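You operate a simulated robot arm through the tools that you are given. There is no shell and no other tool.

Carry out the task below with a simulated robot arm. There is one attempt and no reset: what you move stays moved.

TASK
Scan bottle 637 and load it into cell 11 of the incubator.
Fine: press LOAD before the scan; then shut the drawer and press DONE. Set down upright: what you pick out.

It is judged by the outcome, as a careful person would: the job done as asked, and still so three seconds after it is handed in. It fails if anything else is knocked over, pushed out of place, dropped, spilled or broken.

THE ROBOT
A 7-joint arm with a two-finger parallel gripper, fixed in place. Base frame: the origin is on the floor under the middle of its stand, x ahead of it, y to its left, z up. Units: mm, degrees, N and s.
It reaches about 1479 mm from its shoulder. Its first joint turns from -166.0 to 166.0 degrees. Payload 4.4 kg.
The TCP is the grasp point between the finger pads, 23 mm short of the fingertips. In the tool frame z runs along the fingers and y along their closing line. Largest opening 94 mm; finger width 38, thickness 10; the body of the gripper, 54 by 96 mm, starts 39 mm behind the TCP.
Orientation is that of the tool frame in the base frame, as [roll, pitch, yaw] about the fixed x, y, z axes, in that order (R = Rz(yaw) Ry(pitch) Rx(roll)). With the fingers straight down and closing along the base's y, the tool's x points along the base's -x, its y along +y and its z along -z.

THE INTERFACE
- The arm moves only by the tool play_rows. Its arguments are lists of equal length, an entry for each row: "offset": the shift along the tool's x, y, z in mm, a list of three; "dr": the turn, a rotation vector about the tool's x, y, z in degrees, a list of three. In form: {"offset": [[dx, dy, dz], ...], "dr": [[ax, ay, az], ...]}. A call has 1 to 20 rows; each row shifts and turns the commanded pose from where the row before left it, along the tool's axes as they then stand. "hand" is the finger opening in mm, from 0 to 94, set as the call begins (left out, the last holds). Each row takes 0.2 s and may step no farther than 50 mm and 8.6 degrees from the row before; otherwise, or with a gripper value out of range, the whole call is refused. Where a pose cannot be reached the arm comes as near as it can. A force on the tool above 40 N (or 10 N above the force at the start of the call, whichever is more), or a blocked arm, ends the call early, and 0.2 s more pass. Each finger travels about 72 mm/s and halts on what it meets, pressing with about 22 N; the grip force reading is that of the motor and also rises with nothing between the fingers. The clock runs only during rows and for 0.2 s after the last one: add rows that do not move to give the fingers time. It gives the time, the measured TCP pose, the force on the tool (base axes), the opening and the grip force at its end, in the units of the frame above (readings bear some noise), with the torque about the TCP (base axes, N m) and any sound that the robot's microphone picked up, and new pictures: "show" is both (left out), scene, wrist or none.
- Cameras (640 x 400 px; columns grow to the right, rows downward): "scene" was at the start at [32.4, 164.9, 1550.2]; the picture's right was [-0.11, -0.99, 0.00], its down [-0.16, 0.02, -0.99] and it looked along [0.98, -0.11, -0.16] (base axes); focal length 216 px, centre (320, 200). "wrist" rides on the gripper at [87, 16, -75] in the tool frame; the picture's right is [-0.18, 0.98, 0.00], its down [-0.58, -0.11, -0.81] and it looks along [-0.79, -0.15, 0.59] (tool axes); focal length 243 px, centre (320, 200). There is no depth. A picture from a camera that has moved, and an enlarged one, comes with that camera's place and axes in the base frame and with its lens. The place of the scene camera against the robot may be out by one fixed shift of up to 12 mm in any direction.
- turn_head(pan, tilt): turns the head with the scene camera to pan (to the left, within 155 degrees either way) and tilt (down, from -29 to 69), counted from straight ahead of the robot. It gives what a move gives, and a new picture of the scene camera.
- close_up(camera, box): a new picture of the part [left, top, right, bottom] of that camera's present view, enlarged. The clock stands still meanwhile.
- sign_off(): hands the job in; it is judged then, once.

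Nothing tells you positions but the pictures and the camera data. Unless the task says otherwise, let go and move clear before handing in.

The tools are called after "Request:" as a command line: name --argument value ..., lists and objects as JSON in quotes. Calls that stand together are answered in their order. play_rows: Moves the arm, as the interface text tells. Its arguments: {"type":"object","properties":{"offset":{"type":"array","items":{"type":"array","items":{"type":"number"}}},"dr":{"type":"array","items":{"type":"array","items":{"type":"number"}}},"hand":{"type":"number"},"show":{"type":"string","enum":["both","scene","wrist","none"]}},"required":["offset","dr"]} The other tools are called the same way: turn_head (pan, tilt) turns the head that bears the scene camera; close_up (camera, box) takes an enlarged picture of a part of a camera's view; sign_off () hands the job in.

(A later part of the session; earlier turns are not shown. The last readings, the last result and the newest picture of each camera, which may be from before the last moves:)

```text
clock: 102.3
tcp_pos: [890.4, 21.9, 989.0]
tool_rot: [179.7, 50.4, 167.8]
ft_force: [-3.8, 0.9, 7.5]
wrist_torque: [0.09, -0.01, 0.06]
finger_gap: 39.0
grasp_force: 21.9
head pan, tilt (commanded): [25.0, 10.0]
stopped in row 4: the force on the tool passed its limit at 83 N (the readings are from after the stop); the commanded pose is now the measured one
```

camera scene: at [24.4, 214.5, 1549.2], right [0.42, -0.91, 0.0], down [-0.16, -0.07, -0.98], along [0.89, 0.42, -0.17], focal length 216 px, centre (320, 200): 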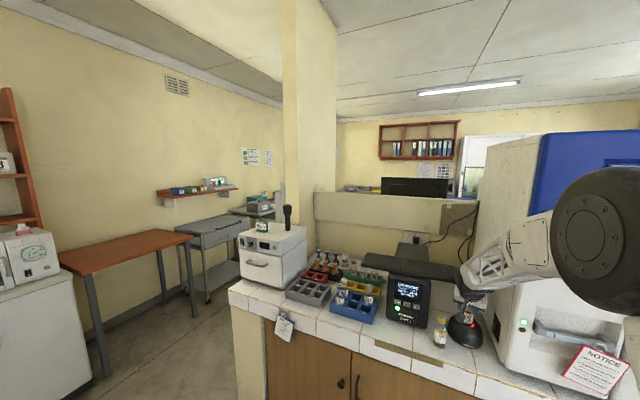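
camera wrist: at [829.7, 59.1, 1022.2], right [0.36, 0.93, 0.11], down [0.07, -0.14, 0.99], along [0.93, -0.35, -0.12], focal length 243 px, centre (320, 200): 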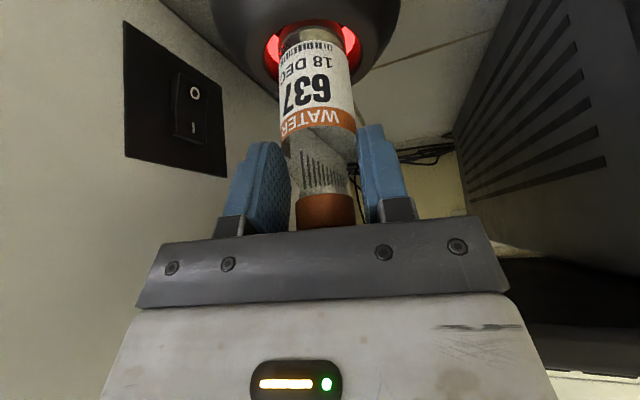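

Unexpected contact: the TCP dipped during the rotation and the bottle touched the scanner. I need to look before moving again.

Request:
turn_head --pan 10 --tilt 25

Request:
close_up --camera "scene" --box '[350, 200, 420, 260]'

Request:
close_up --camera "wrist" --box '[160, 0, 400, 160]'

```text
clock: 103.1
tcp_pos: [888.9, 21.7, 989.5]
tool_rot: [179.7, 50.3, 167.7]
ft_force: [-3.2, 0.3, 14.5]
wrist_torque: [0.25, -0.15, 0.05]
finger_gap: 38.8
grasp_force: 21.2
head pan, tilt (commanded): [10.0, 25.0]
camera scene: at [30.6, 191.3, 1524.9], right [0.17, -0.98, 0.0], down [-0.42, -0.07, -0.91], along [0.89, 0.16, -0.42], focal length 216 px, centre (320, 200)
```

scene: 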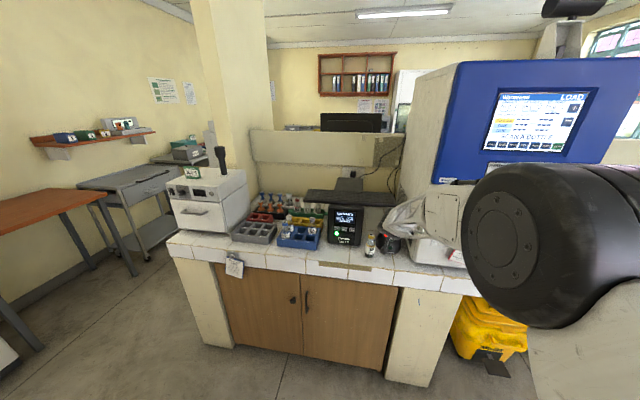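

```text
6.67 times, centred on (385, 230) of scene
camera zoom: at [30.6, 191.3, 1524.9], right [0.17, -0.98, 0.0], down [-0.42, -0.07, -0.91], along [0.89, 0.16, -0.42], focal length 1440 px, centre (-113, 0)
```

zoom: 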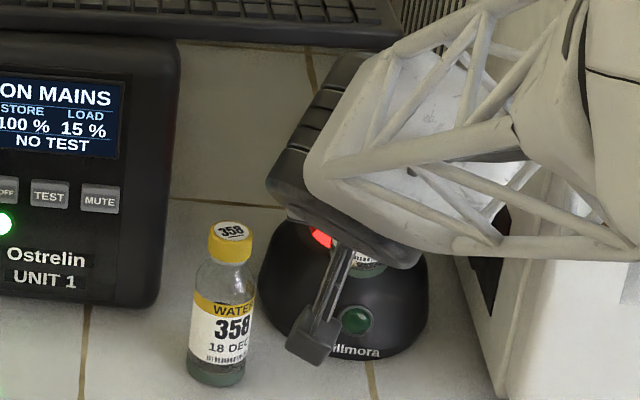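

```text
2.50 times, centred on (280, 80) of wrist
camera zoom: at [782.5, 60.7, 969.1], right [0.32, 0.94, 0.15], down [-0.27, -0.06, 0.96], along [0.91, -0.34, 0.23], focal length 606 px, centre (420, 500)
```

zoom: 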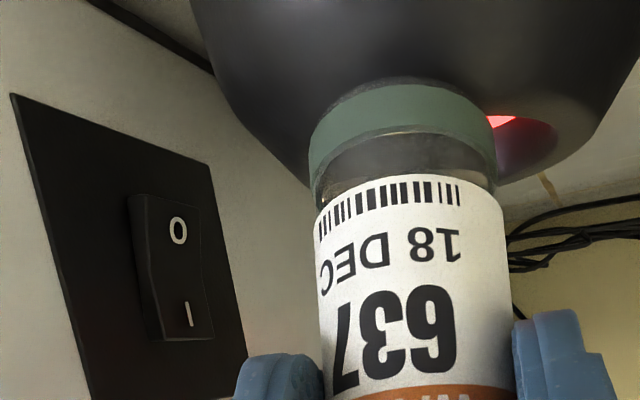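

The scanner hasn't moved, but the bottle base rests on its rim and the arm has flipped configuration. I'll lift gently straight up in a small step.

Request:
play_rows --offset '[[-7.7, 0.1, -6.4], [-7.7, 0.1, -6.4], [0, 0, 0]]' --dr '[[0, 0, 0], [0, 0, 0], [0, 0, 0]]' --show "both"

Request:
close_up --camera "scene" --box '[350, 200, 420, 260]'

```text
clock: 103.9
tcp_pos: [888.8, 21.4, 1007.5]
tool_rot: [179.6, 50.2, 167.8]
ft_force: [0.0, -0.1, -0.9]
wrist_torque: [-0.03, -0.01, 0.0]
finger_gap: 38.7
grasp_force: 22.2
head pan, tilt (commanded): [10.0, 25.0]
camera scene: at [30.8, 191.2, 1524.8], right [0.17, -0.98, 0.0], down [-0.42, -0.07, -0.91], along [0.89, 0.16, -0.42], focal length 216 px, centre (320, 200)
camera wrist: at [781.6, 60.6, 988.4], right [0.32, 0.94, 0.14], down [-0.27, -0.06, 0.96], along [0.91, -0.34, 0.23], focal length 243 px, centre (320, 200)
```

scene: 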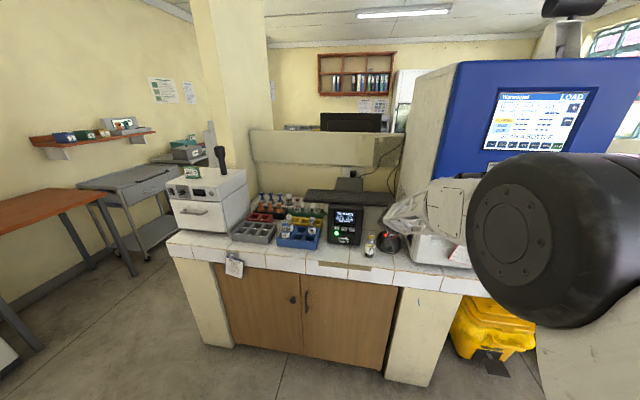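
wrist: 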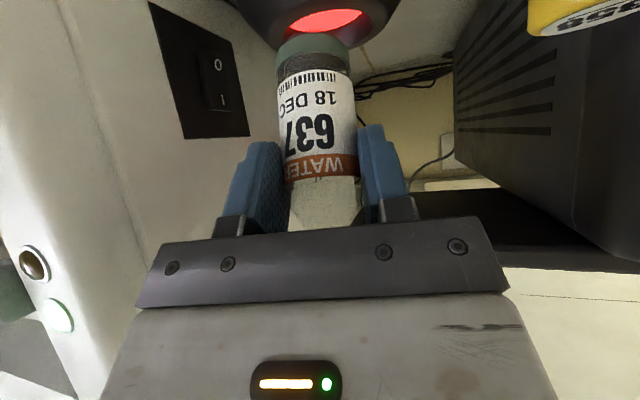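

```text
6.67 times, centred on (385, 230) of scene
camera zoom: at [30.8, 191.2, 1524.8], right [0.17, -0.98, 0.0], down [-0.42, -0.07, -0.91], along [0.89, 0.16, -0.42], focal length 1440 px, centre (-113, 0)
```

zoom: 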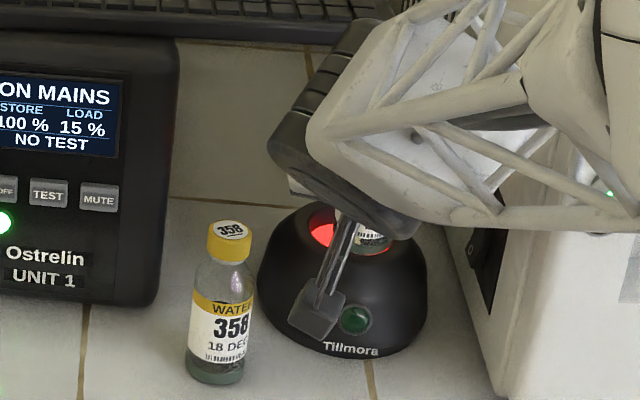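

Free again, with the scanner and 358 undisturbed. The bottle shifted in my grip, so I'll check how it sits now.

Request:
close_up --camera "wrist" --box '[200, 0, 440, 240]'

Request:
close_up --camera "scene" --box '[430, 140, 530, 200]'

```text
1.67 times, centred on (320, 120) of wrist
camera zoom: at [781.6, 60.6, 988.4], right [0.32, 0.94, 0.14], down [-0.27, -0.06, 0.96], along [0.91, -0.34, 0.23], focal length 404 px, centre (320, 333)
```

zoom: 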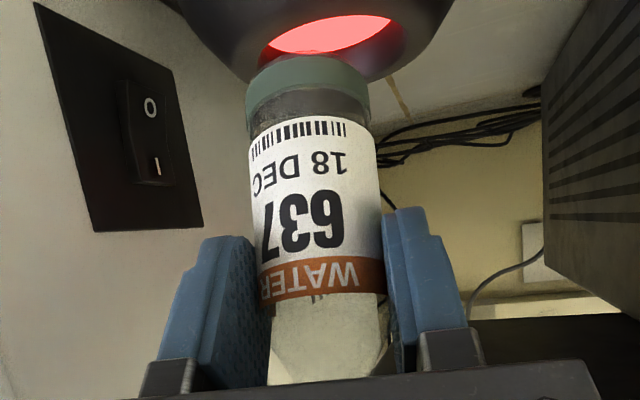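

```text
6.40 times, centred on (480, 170) of scene
camera zoom: at [30.8, 191.2, 1524.8], right [0.17, -0.98, 0.0], down [-0.42, -0.07, -0.91], along [0.89, 0.16, -0.42], focal length 1383 px, centre (-704, 392)
```

zoom: 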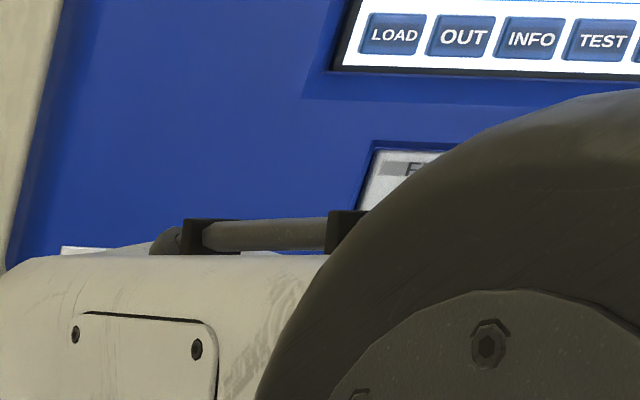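

The push rotated the bottle in my fingers so it now hangs upright, held near the fingertips. I'll carry it back from the scanner and set it down upright on the clear bench just in front, then re-grip properly.

Request:
play_rows --offset '[[-15.4, 0.4, -12.8], [15.1, -4.4, -18.2], [15.1, -4.4, -18.2], [15.1, -4.4, -18.2], [0, 0, 0]]' --dr '[[0, 0, 0], [0, 0, 0], [0, 0, 0], [0, 0, 0], [0, 0, 0]]' --show "both"

Request:
close_up --camera "scene" --box '[340, 190, 430, 270]'

```text
clock: 105.1
tcp_pos: [816.7, 24.4, 1026.1]
tool_rot: [179.7, 50.1, 167.8]
ft_force: [-0.2, -0.7, -1.3]
wrist_torque: [-0.01, 0.0, 0.04]
finger_gap: 38.8
grasp_force: 22.2
head pan, tilt (commanded): [10.0, 25.0]
camera scene: at [30.8, 191.2, 1524.8], right [0.17, -0.98, 0.0], down [-0.42, -0.07, -0.91], along [0.89, 0.16, -0.42], focal length 216 px, centre (320, 200)
camera wrist: at [708.6, 62.8, 1007.6], right [0.32, 0.94, 0.14], down [-0.27, -0.06, 0.96], along [0.91, -0.34, 0.23], focal length 243 px, centre (320, 200)
```

scene: 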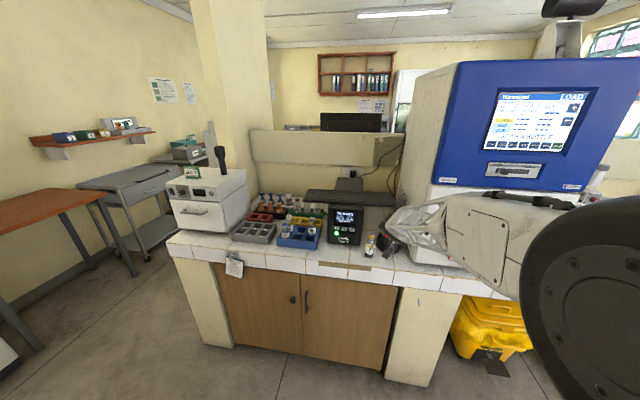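
wrist: 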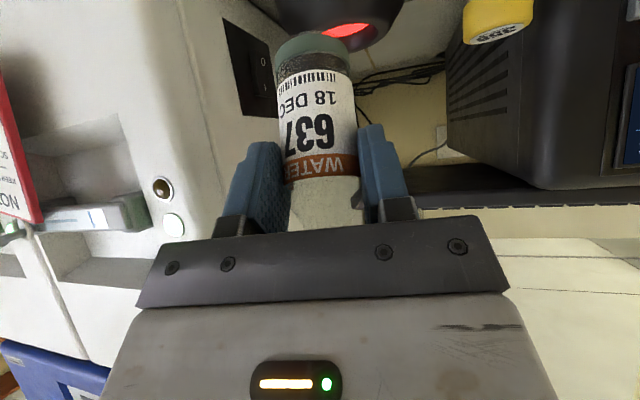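

```text
5.00 times, centred on (385, 230) of scene
camera zoom: at [30.8, 191.2, 1524.8], right [0.17, -0.98, 0.0], down [-0.42, -0.07, -0.91], along [0.89, 0.16, -0.42], focal length 1080 px, centre (-5, 50)
```

zoom: 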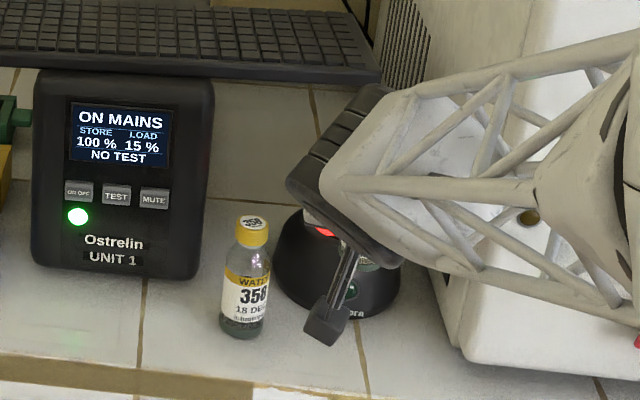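

I'll lower toward the bench here, first to about 6 mm above the surface.

Request:
play_rows --offset '[[23, -0.6, 19.2], [23, -0.6, 19.2], [23, -0.6, 19.2], [7.7, -0.2, 6.4], [0, 0, 0]]' --dr '[[0, 0, 0], [0, 0, 0], [0, 0, 0], [0, 0, 0], [0, 0, 0]]' --show "wrist"

Request:
close_up --camera "wrist" --box '[200, 0, 440, 240]'

Request:
close_up --camera "scene" --box '[340, 200, 430, 280]'

```text
clock: 106.3
tcp_pos: [816.5, 23.7, 929.1]
tool_rot: [179.7, 50.1, 167.9]
ft_force: [0.1, 0.9, 0.2]
wrist_torque: [-0.02, 0.01, 0.04]
finger_gap: 38.5
grasp_force: 22.1
head pan, tilt (commanded): [10.0, 25.0]
camera wrist: at [709.6, 62.2, 909.2], right [0.32, 0.94, 0.14], down [-0.27, -0.06, 0.96], along [0.91, -0.34, 0.23], focal length 243 px, centre (320, 200)
```

wrist: 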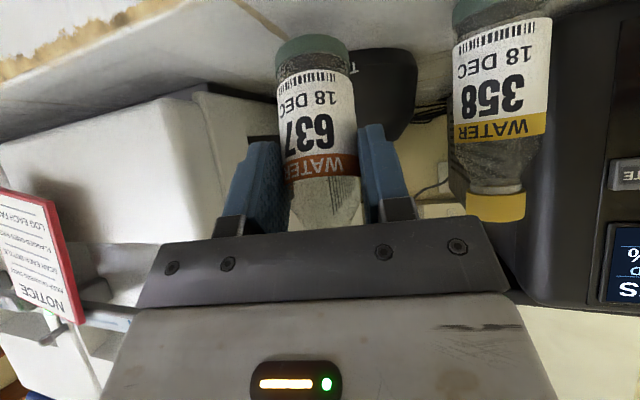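

```text
1.67 times, centred on (320, 120) of wrist
camera zoom: at [709.6, 62.2, 909.2], right [0.32, 0.94, 0.14], down [-0.27, -0.06, 0.96], along [0.91, -0.34, 0.23], focal length 404 px, centre (320, 333)
```

zoom: 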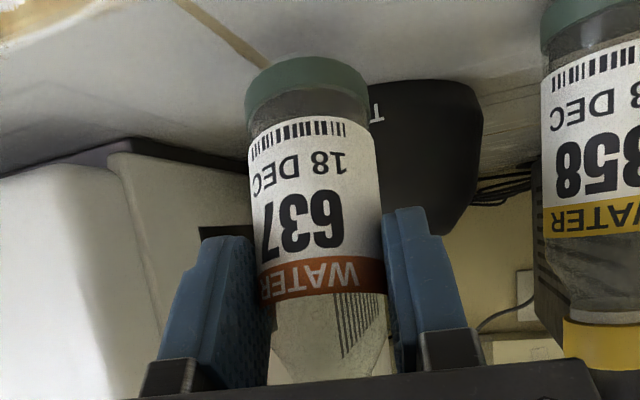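

```text
5.00 times, centred on (385, 240) of scene
camera zoom: at [30.8, 191.2, 1524.8], right [0.17, -0.98, 0.0], down [-0.42, -0.07, -0.91], along [0.89, 0.16, -0.42], focal length 1080 px, centre (-5, 0)
```

zoom: 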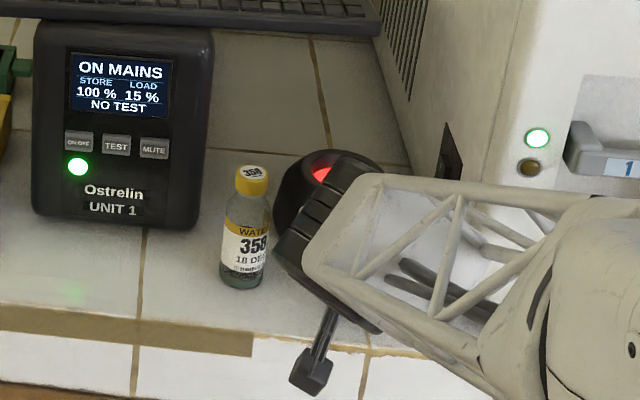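

The bottle looks upright, about 8 mm above the bench. I'll lower in small steps and watch the force.

Request:
play_rows --offset '[[2.3, 0, 1.9], [2.3, 0, 1.9], [0, 0, 0]]' --dr '[[0, 0, 0], [0, 0, 0], [0, 0, 0]]' --show "none"

```text
clock: 107.1
tcp_pos: [818.3, 22.9, 923.6]
tool_rot: [179.7, 50.2, 167.8]
ft_force: [-1.0, -0.1, -0.6]
wrist_torque: [0.02, 0.03, 0.0]
finger_gap: 39.0
grasp_force: 22.4
head pan, tilt (commanded): [10.0, 25.0]
```

Request:
play_rows --offset '[[1.5, 0, 1.3], [0, 0, 0]]' --dr '[[0, 0, 0], [0, 0, 0]]' --show "none"

```text
clock: 107.7
tcp_pos: [817.6, 21.9, 922.3]
tool_rot: [179.7, 50.3, 167.8]
ft_force: [0.1, 0.1, 7.3]
wrist_torque: [0.03, -0.14, -0.02]
finger_gap: 38.7
grasp_force: 22.0
head pan, tilt (commanded): [10.0, 25.0]
```

Contact felt (7 N): the base is on the bench. Releasing.

Request:
play_rows --offset '[[0, 0, 0], [0, 0, 0], [0, 0, 0], [0, 0, 0]]' --dr '[[0, 0, 0], [0, 0, 0], [0, 0, 0], [0, 0, 0]]' --hand 80 --show "wrist"

Request:
close_up --camera "wrist" --box '[200, 0, 440, 240]'

```text
clock: 108.7
tcp_pos: [818.1, 21.3, 921.2]
tool_rot: [179.7, 50.1, 167.8]
ft_force: [0.4, 0.5, -0.4]
wrist_torque: [-0.02, 0.02, 0.03]
finger_gap: 79.9
grasp_force: 0.1
head pan, tilt (commanded): [10.0, 25.0]
camera wrist: at [710.8, 60.7, 901.0], right [0.32, 0.94, 0.14], down [-0.27, -0.06, 0.96], along [0.91, -0.34, 0.23], focal length 243 px, centre (320, 200)
```

wrist: 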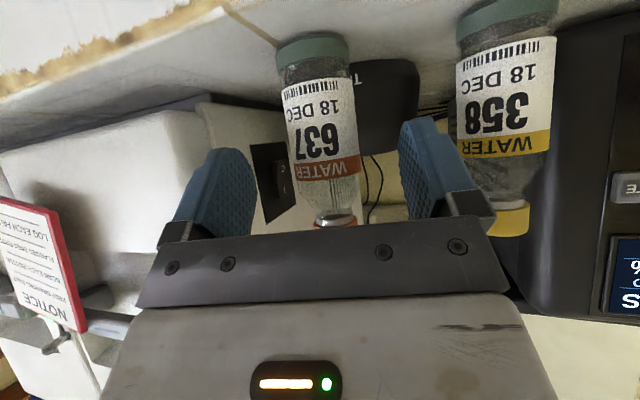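

```text
1.67 times, centred on (320, 120) of wrist
camera zoom: at [710.8, 60.7, 901.0], right [0.32, 0.94, 0.14], down [-0.27, -0.06, 0.96], along [0.91, -0.34, 0.23], focal length 404 px, centre (320, 333)
```

zoom: 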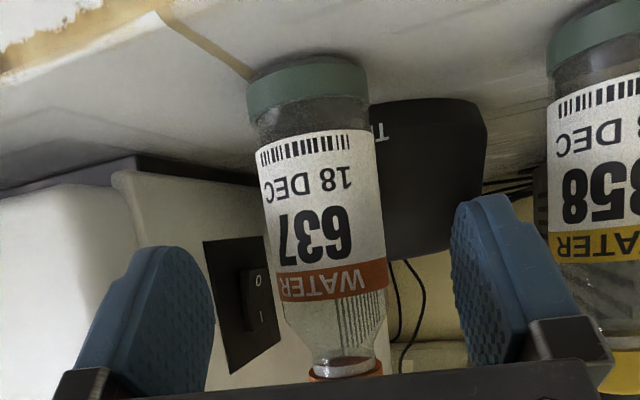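

637 stands upright on the bench at about [845, 17]. The scanner's 60 mm well may be a nest for the bottle to stand in, and a 50° tool tilt clears the overhanging panel. I'll re-grip with the bottle centred in the fingers at this tilt.

Request:
play_rows --offset '[[-8.4, 0, -7.1], [-9, 0.8, 10.6], [-8.8, 0.7, 10.7], [0, 0, 0]]' --dr '[[0, 0, 0], [0, 0, 0], [0, 0, 0], [0, 0, 0]]' --show "wrist"

```text
clock: 109.7
tcp_pos: [843.4, 16.2, 933.2]
tool_rot: [179.8, 50.2, 167.8]
ft_force: [-0.5, -0.4, -0.2]
wrist_torque: [0.01, 0.03, -0.01]
finger_gap: 80.0
grasp_force: 0.1
head pan, tilt (commanded): [10.0, 25.0]
camera wrist: at [736.9, 55.1, 912.7], right [0.32, 0.94, 0.14], down [-0.27, -0.06, 0.96], along [0.91, -0.34, 0.23], focal length 243 px, centre (320, 200)
```

wrist: 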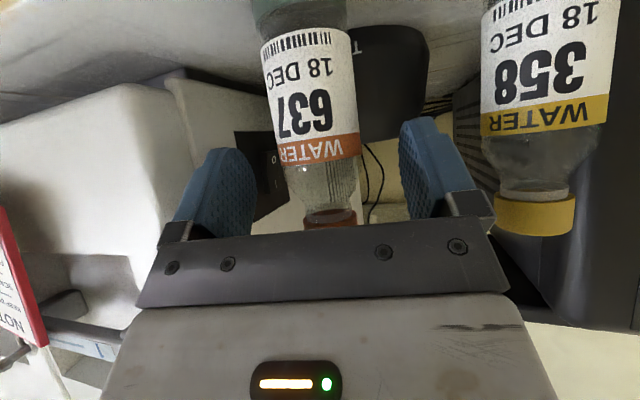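

Request:
play_rows --offset '[[0, 0, 0], [0, 0, 0], [0, 0, 0], [0, 0, 0]]' --dr '[[0, 0, 0], [0, 0, 0], [0, 0, 0], [0, 0, 0]]' --hand 20 --show "wrist"

Request:
close_up --camera "wrist" --box '[200, 0, 440, 240]'

```text
clock: 110.7
tcp_pos: [844.0, 15.9, 931.9]
tool_rot: [179.8, 50.2, 167.7]
ft_force: [0.0, 0.1, 0.5]
wrist_torque: [-0.01, 0.04, 0.01]
finger_gap: 38.4
grasp_force: 22.6
head pan, tilt (commanded): [10.0, 25.0]
camera wrist: at [736.8, 55.2, 912.7], right [0.32, 0.94, 0.14], down [-0.27, -0.06, 0.96], along [0.91, -0.34, 0.23], focal length 243 px, centre (320, 200)
```

wrist: 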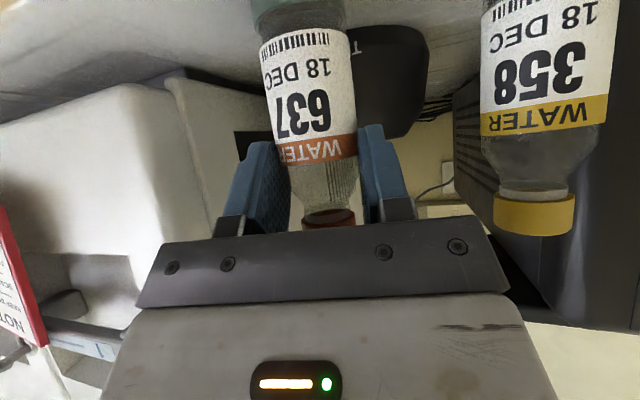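

```text
1.67 times, centred on (320, 120) of wrist
camera zoom: at [736.8, 55.2, 912.7], right [0.32, 0.94, 0.14], down [-0.27, -0.06, 0.96], along [0.91, -0.34, 0.23], focal length 404 px, centre (320, 333)
```

zoom: 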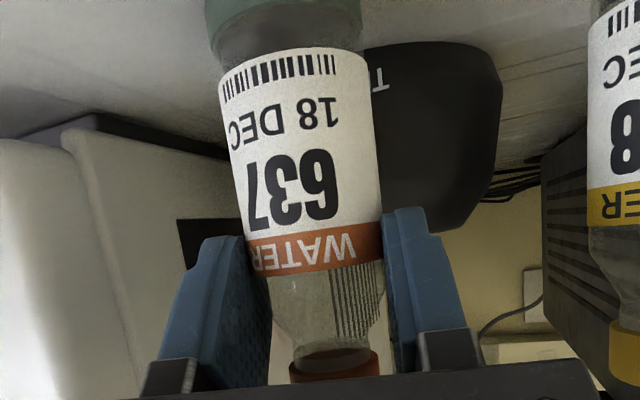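

Gripped and centred. I'll lift it straight up ~100 mm.

Request:
play_rows --offset '[[-12, 0.1, -10], [-23, 0.1, -19.2], [-23, 0.1, -19.2], [-19, 0.1, -15.8], [0, 0, 0]]' --dr '[[0, 0, 0], [0, 0, 0], [0, 0, 0], [0, 0, 0], [0, 0, 0]]' --show "both"

Request:
close_up --camera "scene" --box '[350, 200, 430, 270]'

```text
clock: 111.9
tcp_pos: [844.2, 17.3, 1030.2]
tool_rot: [179.8, 50.2, 167.8]
ft_force: [0.3, 1.3, -1.5]
wrist_torque: [-0.02, 0.02, -0.02]
finger_gap: 38.2
grasp_force: 21.9
head pan, tilt (commanded): [10.0, 25.0]
camera scene: at [30.8, 191.2, 1524.8], right [0.17, -0.98, 0.0], down [-0.42, -0.07, -0.91], along [0.89, 0.16, -0.42], focal length 216 px, centre (320, 200)
camera wrist: at [738.0, 56.8, 1010.5], right [0.32, 0.94, 0.15], down [-0.27, -0.06, 0.96], along [0.91, -0.34, 0.23], focal length 243 px, centre (320, 200)
```

scene: 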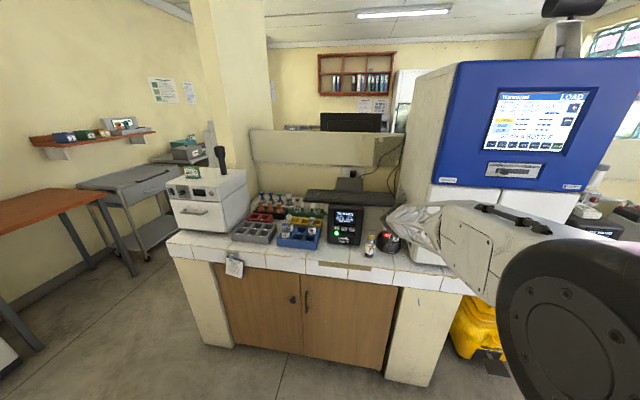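
wrist: 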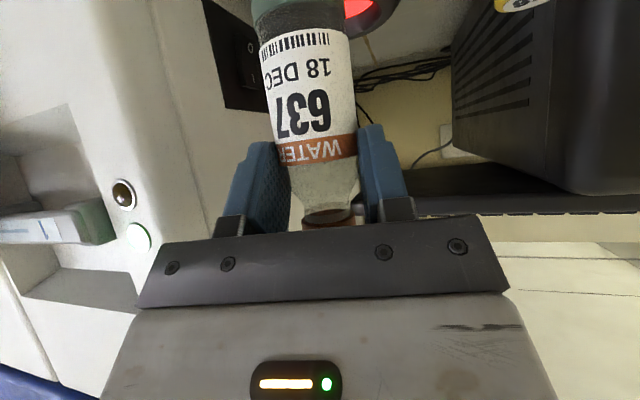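

```text
5.71 times, centred on (390, 235) of scene
camera zoom: at [30.8, 191.2, 1524.8], right [0.17, -0.98, 0.0], down [-0.42, -0.07, -0.91], along [0.89, 0.16, -0.42], focal length 1235 px, centre (-80, 0)
```

zoom: 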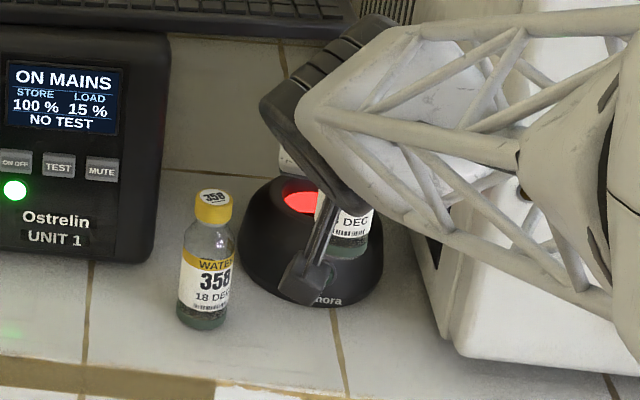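

The bottle hangs upright with its base at about z 948. I'll move forward over the well, then check alignment before lowering.

Request:
play_rows --offset '[[-24.3, 8, 29], [-24.3, 8, 29], [-24.3, 8, 29], [0, 0, 0]]' --dr '[[0, 0, 0], [0, 0, 0], [0, 0, 0], [0, 0, 0]]' --show "both"

Request:
close_up --camera "scene" --box '[350, 200, 430, 270]'

Request:
close_up --camera "wrist" --box '[200, 0, 440, 160]'

```text
clock: 112.9
tcp_pos: [960.3, 19.6, 1032.1]
tool_rot: [179.6, 50.2, 167.9]
ft_force: [0.0, -0.6, -1.1]
wrist_torque: [0.02, 0.0, -0.02]
finger_gap: 38.5
grasp_force: 22.0
head pan, tilt (commanded): [10.0, 25.0]
camera scene: at [30.9, 191.2, 1524.8], right [0.17, -0.98, 0.0], down [-0.42, -0.07, -0.91], along [0.89, 0.16, -0.42], focal length 216 px, centre (320, 200)
camera wrist: at [853.1, 58.4, 1012.0], right [0.32, 0.94, 0.14], down [-0.27, -0.06, 0.96], along [0.91, -0.34, 0.23], focal length 243 px, centre (320, 200)
```

scene: 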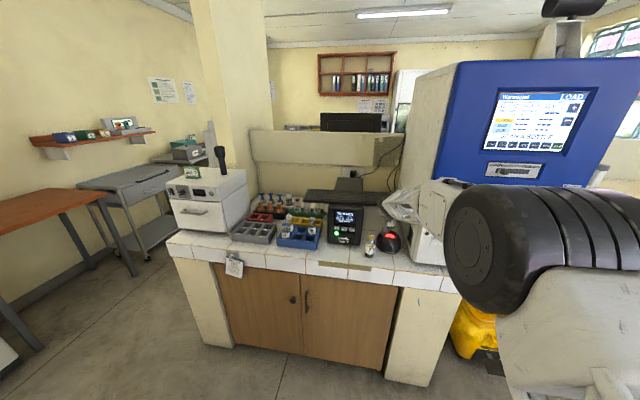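
wrist: 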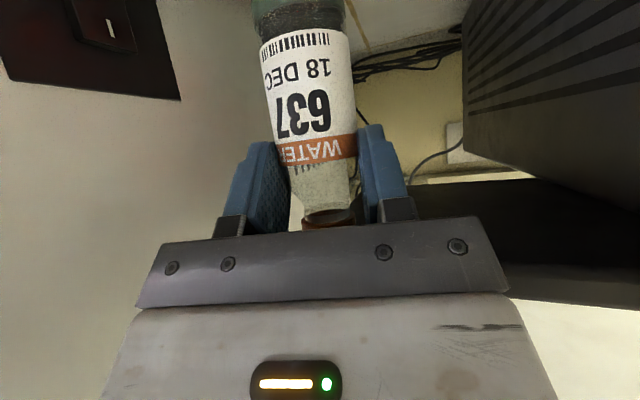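

```text
5.71 times, centred on (390, 235) of scene
camera zoom: at [30.9, 191.2, 1524.8], right [0.17, -0.98, 0.0], down [-0.42, -0.07, -0.91], along [0.89, 0.16, -0.42], focal length 1235 px, centre (-80, 0)
```

zoom: 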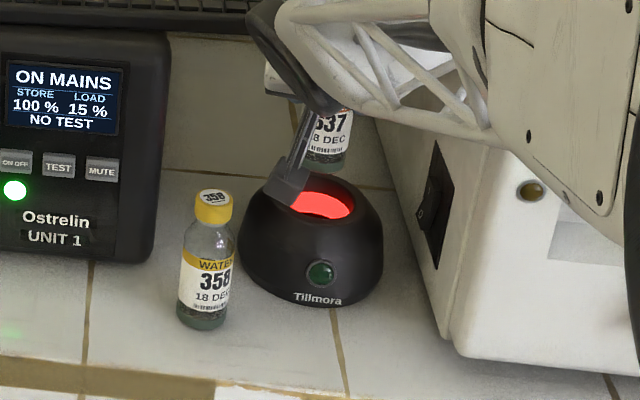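

```text
2.50 times, centred on (320, 80) of wrist
camera zoom: at [853.1, 58.4, 1012.0], right [0.32, 0.94, 0.14], down [-0.27, -0.06, 0.96], along [0.91, -0.34, 0.23], focal length 606 px, centre (320, 500)
```

zoom: 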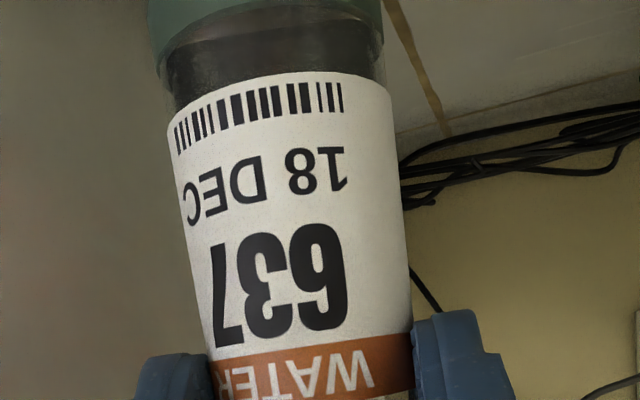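

The bottle is right over the well opening. I'll lower it straight down into the well, slowly near the end.

Request:
play_rows --offset '[[11.1, -2.9, 10.1], [11.5, 0, 9.6], [3.8, 0, 3.2], [0, 0, 0], [0, 0, 0]]' --dr '[[0, 0, 0], [0, 0, 0], [0, 0, 0], [0, 0, 0], [0, 0, 0]]' --show "none"

Request:
close_up --camera "scene" --box '[365, 215, 405, 255]'

```text
clock: 114.1
tcp_pos: [960.7, 16.5, 996.8]
tool_rot: [179.8, 50.2, 167.9]
ft_force: [-0.6, -0.7, -0.7]
wrist_torque: [-0.02, 0.01, -0.01]
finger_gap: 38.6
grasp_force: 22.6
head pan, tilt (commanded): [10.0, 25.0]
```

```text
10.00 times, centred on (385, 235) of scene
camera zoom: at [30.8, 191.2, 1524.8], right [0.17, -0.98, 0.0], down [-0.42, -0.07, -0.91], along [0.89, 0.16, -0.42], focal length 2161 px, centre (-330, -150)
```

zoom: 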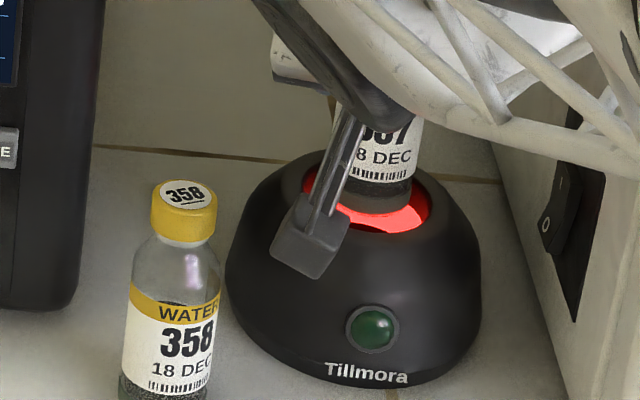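

Request:
play_rows --offset '[[1.9, 0, 1.6], [0, 0, 0], [1.9, 0, 1.6], [0, 0, 0], [1.5, 0, 1.3], [0, 0, 0]]' --dr '[[0, 0, 0], [0, 0, 0], [0, 0, 0], [0, 0, 0], [0, 0, 0], [0, 0, 0]]' --show "none"

```text
clock: 115.5
tcp_pos: [961.0, 14.7, 988.9]
tool_rot: [179.8, 50.2, 167.9]
ft_force: [-0.5, -0.2, -0.1]
wrist_torque: [0.0, 0.04, 0.01]
finger_gap: 38.5
grasp_force: 22.2
head pan, tilt (commanded): [10.0, 25.0]
```

Request:
play_rows --offset '[[1.5, 0, 1.3], [0, 0, 0], [1.5, 0, 1.3], [0, 0, 0]]' --dr '[[0, 0, 0], [0, 0, 0], [0, 0, 0], [0, 0, 0]]' --show "none"

```text
clock: 116.5
tcp_pos: [961.8, 14.0, 985.5]
tool_rot: [179.6, 50.2, 167.9]
ft_force: [-0.5, 0.3, -0.8]
wrist_torque: [0.02, 0.03, -0.02]
finger_gap: 38.3
grasp_force: 22.4
head pan, tilt (commanded): [10.0, 25.0]
```

Request:
play_rows --offset '[[1.5, 0, 1.3], [0, 0, 0], [1.5, 0, 1.3], [0, 0, 0], [1.5, 0, 1.3], [0, 0, 0]]' --dr '[[0, 0, 0], [0, 0, 0], [0, 0, 0], [0, 0, 0], [0, 0, 0], [0, 0, 0]]' --show "none"

Request:
close_up --camera "scene" --box '[365, 215, 405, 255]'

```text
clock: 117.9
tcp_pos: [961.8, 15.0, 979.3]
tool_rot: [179.7, 50.2, 167.8]
ft_force: [-0.9, -0.2, -0.7]
wrist_torque: [0.01, 0.01, 0.0]
finger_gap: 38.4
grasp_force: 22.3
head pan, tilt (commanded): [10.0, 25.0]
```

```text
10.00 times, centred on (385, 235) of scene
camera zoom: at [30.8, 191.2, 1524.8], right [0.17, -0.98, 0.0], down [-0.42, -0.07, -0.91], along [0.89, 0.16, -0.42], focal length 2161 px, centre (-330, -150)
```

zoom: 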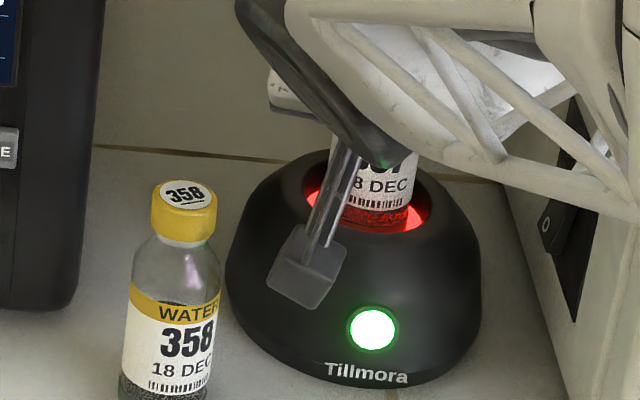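

The scanner lamp just turned green — the bottle in the well is being read. Let me check the incubator screen.

Request:
close_up --camera "scene" --box '[470, 80, 600, 190]'

Request:
close_up --camera "scene" --box '[480, 85, 580, 155]'

```text
3.64 times, centred on (535, 135) of scene
camera zoom: at [30.8, 191.2, 1524.8], right [0.17, -0.98, 0.0], down [-0.42, -0.07, -0.91], along [0.89, 0.16, -0.42], focal length 786 px, centre (-462, 436)
```

zoom: 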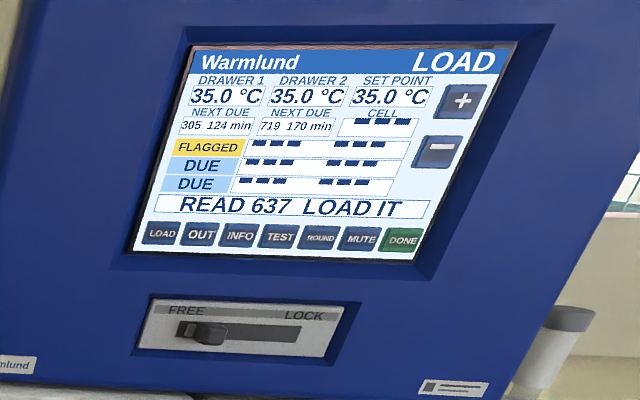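

```text
5.71 times, centred on (530, 120) of scene
camera zoom: at [30.8, 191.2, 1524.8], right [0.17, -0.98, 0.0], down [-0.42, -0.07, -0.91], along [0.89, 0.16, -0.42], focal length 1235 px, centre (-880, 657)
```

zoom: 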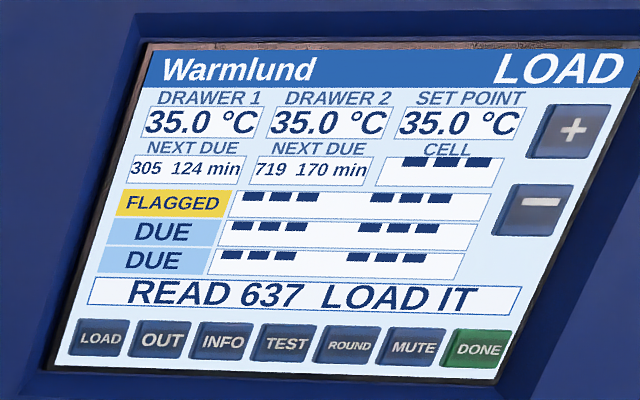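

The screen reads "READ 637 LOAD IT" – the scan worked. The well also makes a good parking spot, so I'll lower until the base touches its floor and release it standing upright there.

Request:
play_rows --offset '[[1.2, 0, 1], [0, 0, 0]]' --dr '[[0, 0, 0], [0, 0, 0]]' --show "none"

```text
clock: 118.5
tcp_pos: [961.9, 14.3, 978.1]
tool_rot: [179.8, 50.2, 167.7]
ft_force: [-0.1, 0.3, -0.6]
wrist_torque: [0.01, 0.05, 0.04]
finger_gap: 38.1
grasp_force: 21.9
head pan, tilt (commanded): [10.0, 25.0]
```

Request:
play_rows --offset '[[1.5, 0, 1.3], [0, 0, 0], [1.5, 0, 1.3], [0, 0, 0]]' --dr '[[0, 0, 0], [0, 0, 0], [0, 0, 0], [0, 0, 0]]' --show "none"

```text
clock: 119.5
tcp_pos: [962.7, 15.9, 974.4]
tool_rot: [179.7, 50.2, 167.8]
ft_force: [-0.8, 0.4, -0.6]
wrist_torque: [0.02, 0.05, 0.01]
finger_gap: 38.0
grasp_force: 22.0
head pan, tilt (commanded): [10.0, 25.0]
```

Request:
play_rows --offset '[[1.5, 0, 1.3], [0, 0, 0], [1.5, 0, 1.3], [0, 0, 0]]' --dr '[[0, 0, 0], [0, 0, 0], [0, 0, 0], [0, 0, 0]]' --show "wrist"

Request:
close_up --camera "scene" --box '[365, 215, 405, 255]'

```text
clock: 120.5
tcp_pos: [961.2, 14.3, 971.3]
tool_rot: [179.6, 50.2, 167.8]
ft_force: [0.3, 0.2, -0.8]
wrist_torque: [-0.03, -0.01, 0.0]
finger_gap: 38.4
grasp_force: 21.9
head pan, tilt (commanded): [10.0, 25.0]
camera wrist: at [853.7, 53.7, 951.4], right [0.32, 0.94, 0.14], down [-0.27, -0.06, 0.96], along [0.91, -0.34, 0.23], focal length 243 px, centre (320, 200)
```

wrist: 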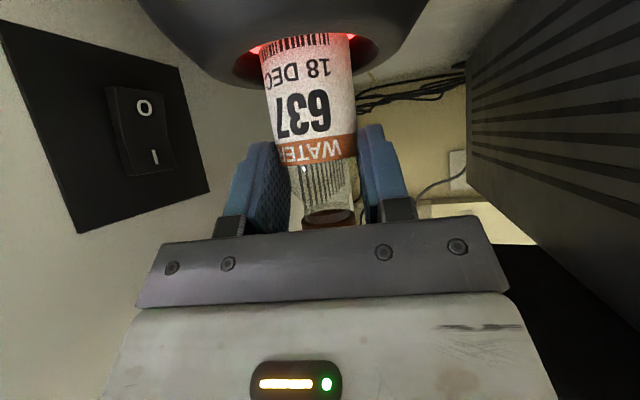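

```text
10.00 times, centred on (385, 235) of scene
camera zoom: at [30.8, 191.2, 1524.8], right [0.17, -0.98, 0.0], down [-0.42, -0.07, -0.91], along [0.89, 0.16, -0.42], focal length 2161 px, centre (-330, -150)
```

zoom: 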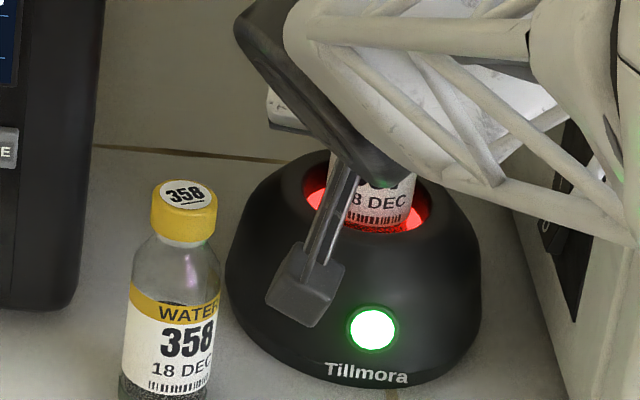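

Request:
play_rows --offset '[[1.5, 0, 1.3], [0, 0, 0], [1.5, 0, 1.3], [0, 0, 0]]' --dr '[[0, 0, 0], [0, 0, 0], [0, 0, 0], [0, 0, 0]]' --show "none"

```text
clock: 121.5
tcp_pos: [961.8, 14.9, 967.2]
tool_rot: [179.6, 50.2, 167.8]
ft_force: [0.6, -0.5, -0.5]
wrist_torque: [0.0, 0.03, -0.01]
finger_gap: 38.4
grasp_force: 22.2
head pan, tilt (commanded): [10.0, 25.0]
```

Request:
play_rows --offset '[[1.5, 0, 1.3], [0, 0, 0], [1.5, 0, 1.3], [0, 0, 0]]' --dr '[[0, 0, 0], [0, 0, 0], [0, 0, 0], [0, 0, 0]]' --show "none"

```text
clock: 122.5
tcp_pos: [963.0, 15.2, 962.8]
tool_rot: [179.7, 50.2, 167.8]
ft_force: [0.0, -0.5, -1.2]
wrist_torque: [-0.02, -0.04, 0.0]
finger_gap: 38.5
grasp_force: 21.7
head pan, tilt (commanded): [10.0, 25.0]
```

Request:
close_up --camera "wrist" --box '[200, 0, 440, 160]'

Request:
close_up --camera "scene" --box '[365, 215, 405, 255]'

```text
2.50 times, centred on (320, 80) of wrist
camera zoom: at [854.5, 53.8, 943.2], right [0.32, 0.94, 0.14], down [-0.27, -0.06, 0.96], along [0.91, -0.34, 0.23], focal length 606 px, centre (320, 500)
```

zoom: 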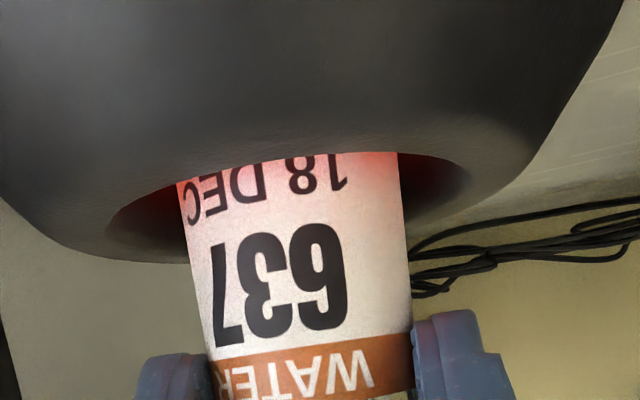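

```text
10.00 times, centred on (385, 235) of scene
camera zoom: at [30.8, 191.2, 1524.8], right [0.17, -0.98, 0.0], down [-0.42, -0.07, -0.91], along [0.89, 0.16, -0.42], focal length 2161 px, centre (-330, -150)
```

zoom: 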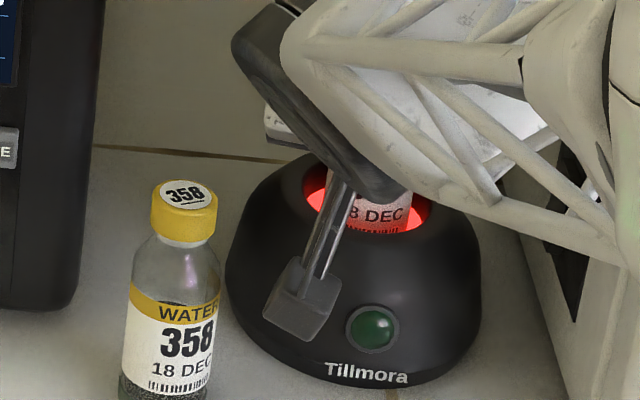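

The well is deeper than it looks and the floor wasn't reached; since the read is done, I'll lift the bottle out and park it back on the open bench spot in front instead.

Request:
play_rows --offset '[[-25, 0, -20.8], [-25, 0, -20.8], [0, 0, 0]]' --dr '[[0, 0, 0], [0, 0, 0], [0, 0, 0]]' --show "wrist"

Request:
close_up --camera "scene" --box '[350, 200, 430, 270]'

Request:
close_up --camera "scene" --box '[480, 85, 580, 155]'

```text
clock: 123.3
tcp_pos: [960.4, 16.1, 1024.9]
tool_rot: [179.8, 50.2, 167.9]
ft_force: [-1.4, 0.1, -0.7]
wrist_torque: [-0.07, -0.02, 0.04]
finger_gap: 38.6
grasp_force: 22.0
head pan, tilt (commanded): [10.0, 25.0]
camera wrist: at [853.8, 54.6, 1004.8], right [0.32, 0.94, 0.14], down [-0.27, -0.06, 0.96], along [0.91, -0.34, 0.23], focal length 243 px, centre (320, 200)
```

wrist: 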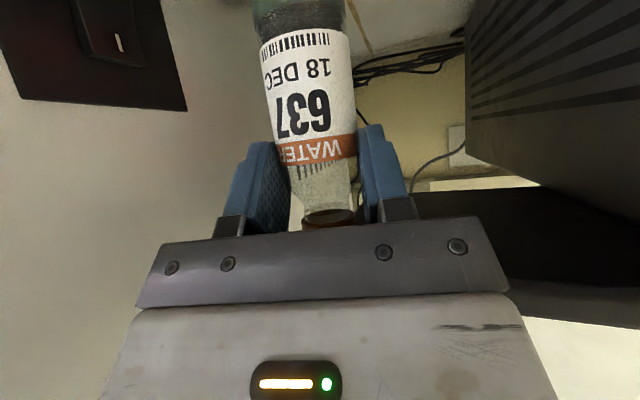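

```text
5.71 times, centred on (390, 235) of scene
camera zoom: at [30.8, 191.2, 1524.8], right [0.17, -0.98, 0.0], down [-0.42, -0.07, -0.91], along [0.89, 0.16, -0.42], focal length 1235 px, centre (-80, 0)
```

zoom: 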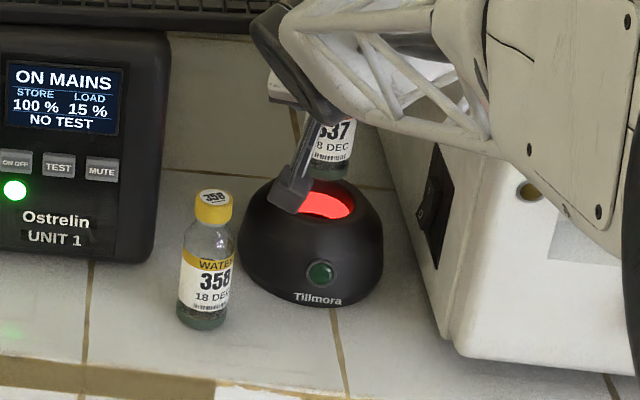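

```text
5.71 times, centred on (530, 120) of scene
camera zoom: at [30.8, 191.2, 1524.8], right [0.17, -0.98, 0.0], down [-0.42, -0.07, -0.91], along [0.89, 0.16, -0.42], focal length 1235 px, centre (-880, 657)
```

zoom: 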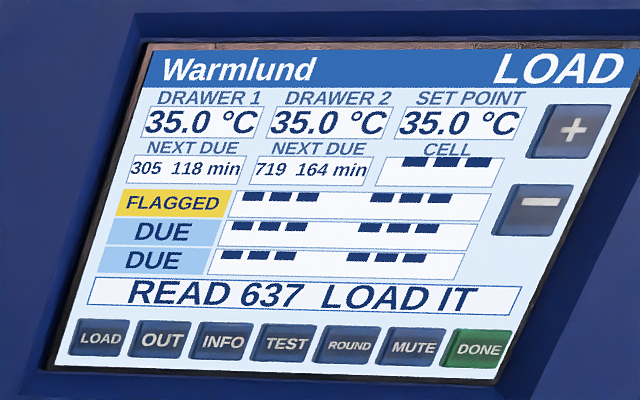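

The state holds ("READ 637 LOAD IT"). I'll move back to the bench spot and set the bottle down upright.

Request:
play_rows --offset '[[24.3, -8, -29], [24.3, -8, -29], [24.3, -8, -29], [0, 0, 0]]' --dr '[[0, 0, 0], [0, 0, 0], [0, 0, 0], [0, 0, 0]]' --show "none"

```text
clock: 124.3
tcp_pos: [845.7, 15.0, 1024.7]
tool_rot: [179.6, 50.1, 167.8]
ft_force: [0.7, 0.1, -0.3]
wrist_torque: [0.02, 0.02, 0.03]
finger_gap: 38.4
grasp_force: 21.6
head pan, tilt (commanded): [10.0, 25.0]
```

Request:
play_rows --offset '[[22.5, 0, 18.8], [22.5, 0, 18.8], [21.5, 0, 17.9], [0, 0, 0]]' --dr '[[0, 0, 0], [0, 0, 0], [0, 0, 0], [0, 0, 0]]' --show "none"

```text
clock: 125.3
tcp_pos: [844.9, 16.9, 939.8]
tool_rot: [179.7, 50.2, 167.8]
ft_force: [0.1, 0.1, -0.5]
wrist_torque: [0.02, 0.0, 0.02]
finger_gap: 38.3
grasp_force: 22.0
head pan, tilt (commanded): [10.0, 25.0]
```

Request:
play_rows --offset '[[3.1, 0, 2.6], [1.5, 0, 1.3], [0, 0, 0]]' --dr '[[0, 0, 0], [0, 0, 0], [0, 0, 0]]' --show "none"

```text
clock: 126.1
tcp_pos: [845.1, 16.4, 934.2]
tool_rot: [179.8, 50.2, 167.8]
ft_force: [0.4, -0.1, -0.3]
wrist_torque: [0.0, 0.03, -0.04]
finger_gap: 38.5
grasp_force: 22.2
head pan, tilt (commanded): [10.0, 25.0]
```

Request:
play_rows --offset '[[1.2, 0, 1], [0, 0, 0], [0.8, 0, 0.6], [0, 0, 0]]' --dr '[[0, 0, 0], [0, 0, 0], [0, 0, 0], [0, 0, 0]]' --show "none"

```text
clock: 127.1
tcp_pos: [845.6, 16.1, 932.6]
tool_rot: [179.6, 50.3, 167.8]
ft_force: [-0.4, 0.9, 4.8]
wrist_torque: [0.01, 0.01, 0.0]
finger_gap: 38.5
grasp_force: 22.2
head pan, tilt (commanded): [10.0, 25.0]
```

Touchdown. Releasing, then backing away along the tool axis.

Request:
play_rows --offset '[[0, 0, 0], [0, 0, 0], [0, 0, 0], [0, 0, -30], [0, 0, -40], [0, 0, -40], [0, 0, 0]]' --dr '[[0, 0, 0], [0, 0, 0], [0, 0, 0], [0, 0, 0], [0, 0, 0], [0, 0, 0], [0, 0, 0]]' --hand 84 --show "both"

Request:
close_up --camera "wrist" --box '[200, 0, 560, 240]'

```text
clock: 128.7
tcp_pos: [761.0, 31.3, 1001.4]
tool_rot: [179.7, 50.1, 167.8]
ft_force: [0.4, 0.1, -0.1]
wrist_torque: [0.02, 0.04, -0.01]
finger_gap: 83.9
grasp_force: 0.0
head pan, tilt (commanded): [10.0, 25.0]
camera scene: at [30.8, 191.2, 1524.8], right [0.17, -0.98, 0.0], down [-0.42, -0.07, -0.91], along [0.89, 0.16, -0.42], focal length 216 px, centre (320, 200)
camera wrist: at [654.0, 71.1, 982.0], right [0.32, 0.94, 0.14], down [-0.27, -0.06, 0.96], along [0.91, -0.34, 0.23], focal length 243 px, centre (320, 200)
```

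scene: 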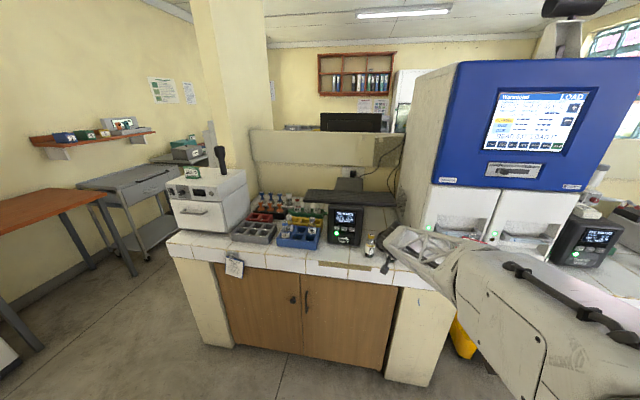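
wrist: 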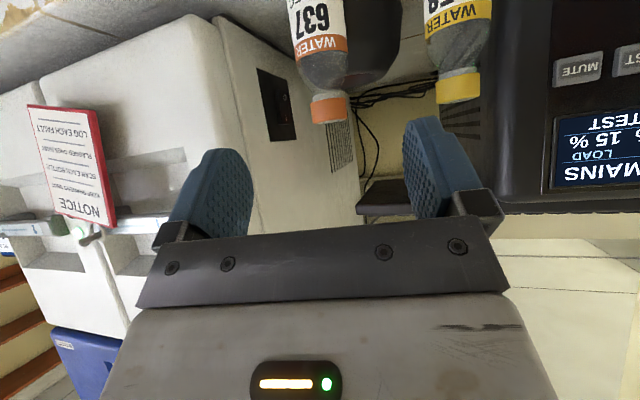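

```text
1.67 times, centred on (380, 120) of wrist
camera zoom: at [654.0, 71.1, 982.0], right [0.32, 0.94, 0.14], down [-0.27, -0.06, 0.96], along [0.91, -0.34, 0.23], focal length 404 px, centre (220, 333)
```

zoom: 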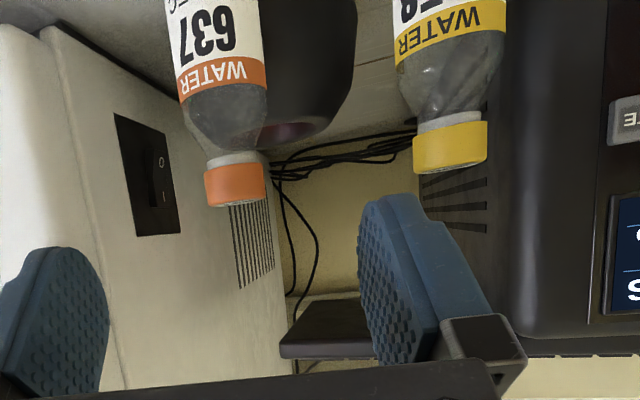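

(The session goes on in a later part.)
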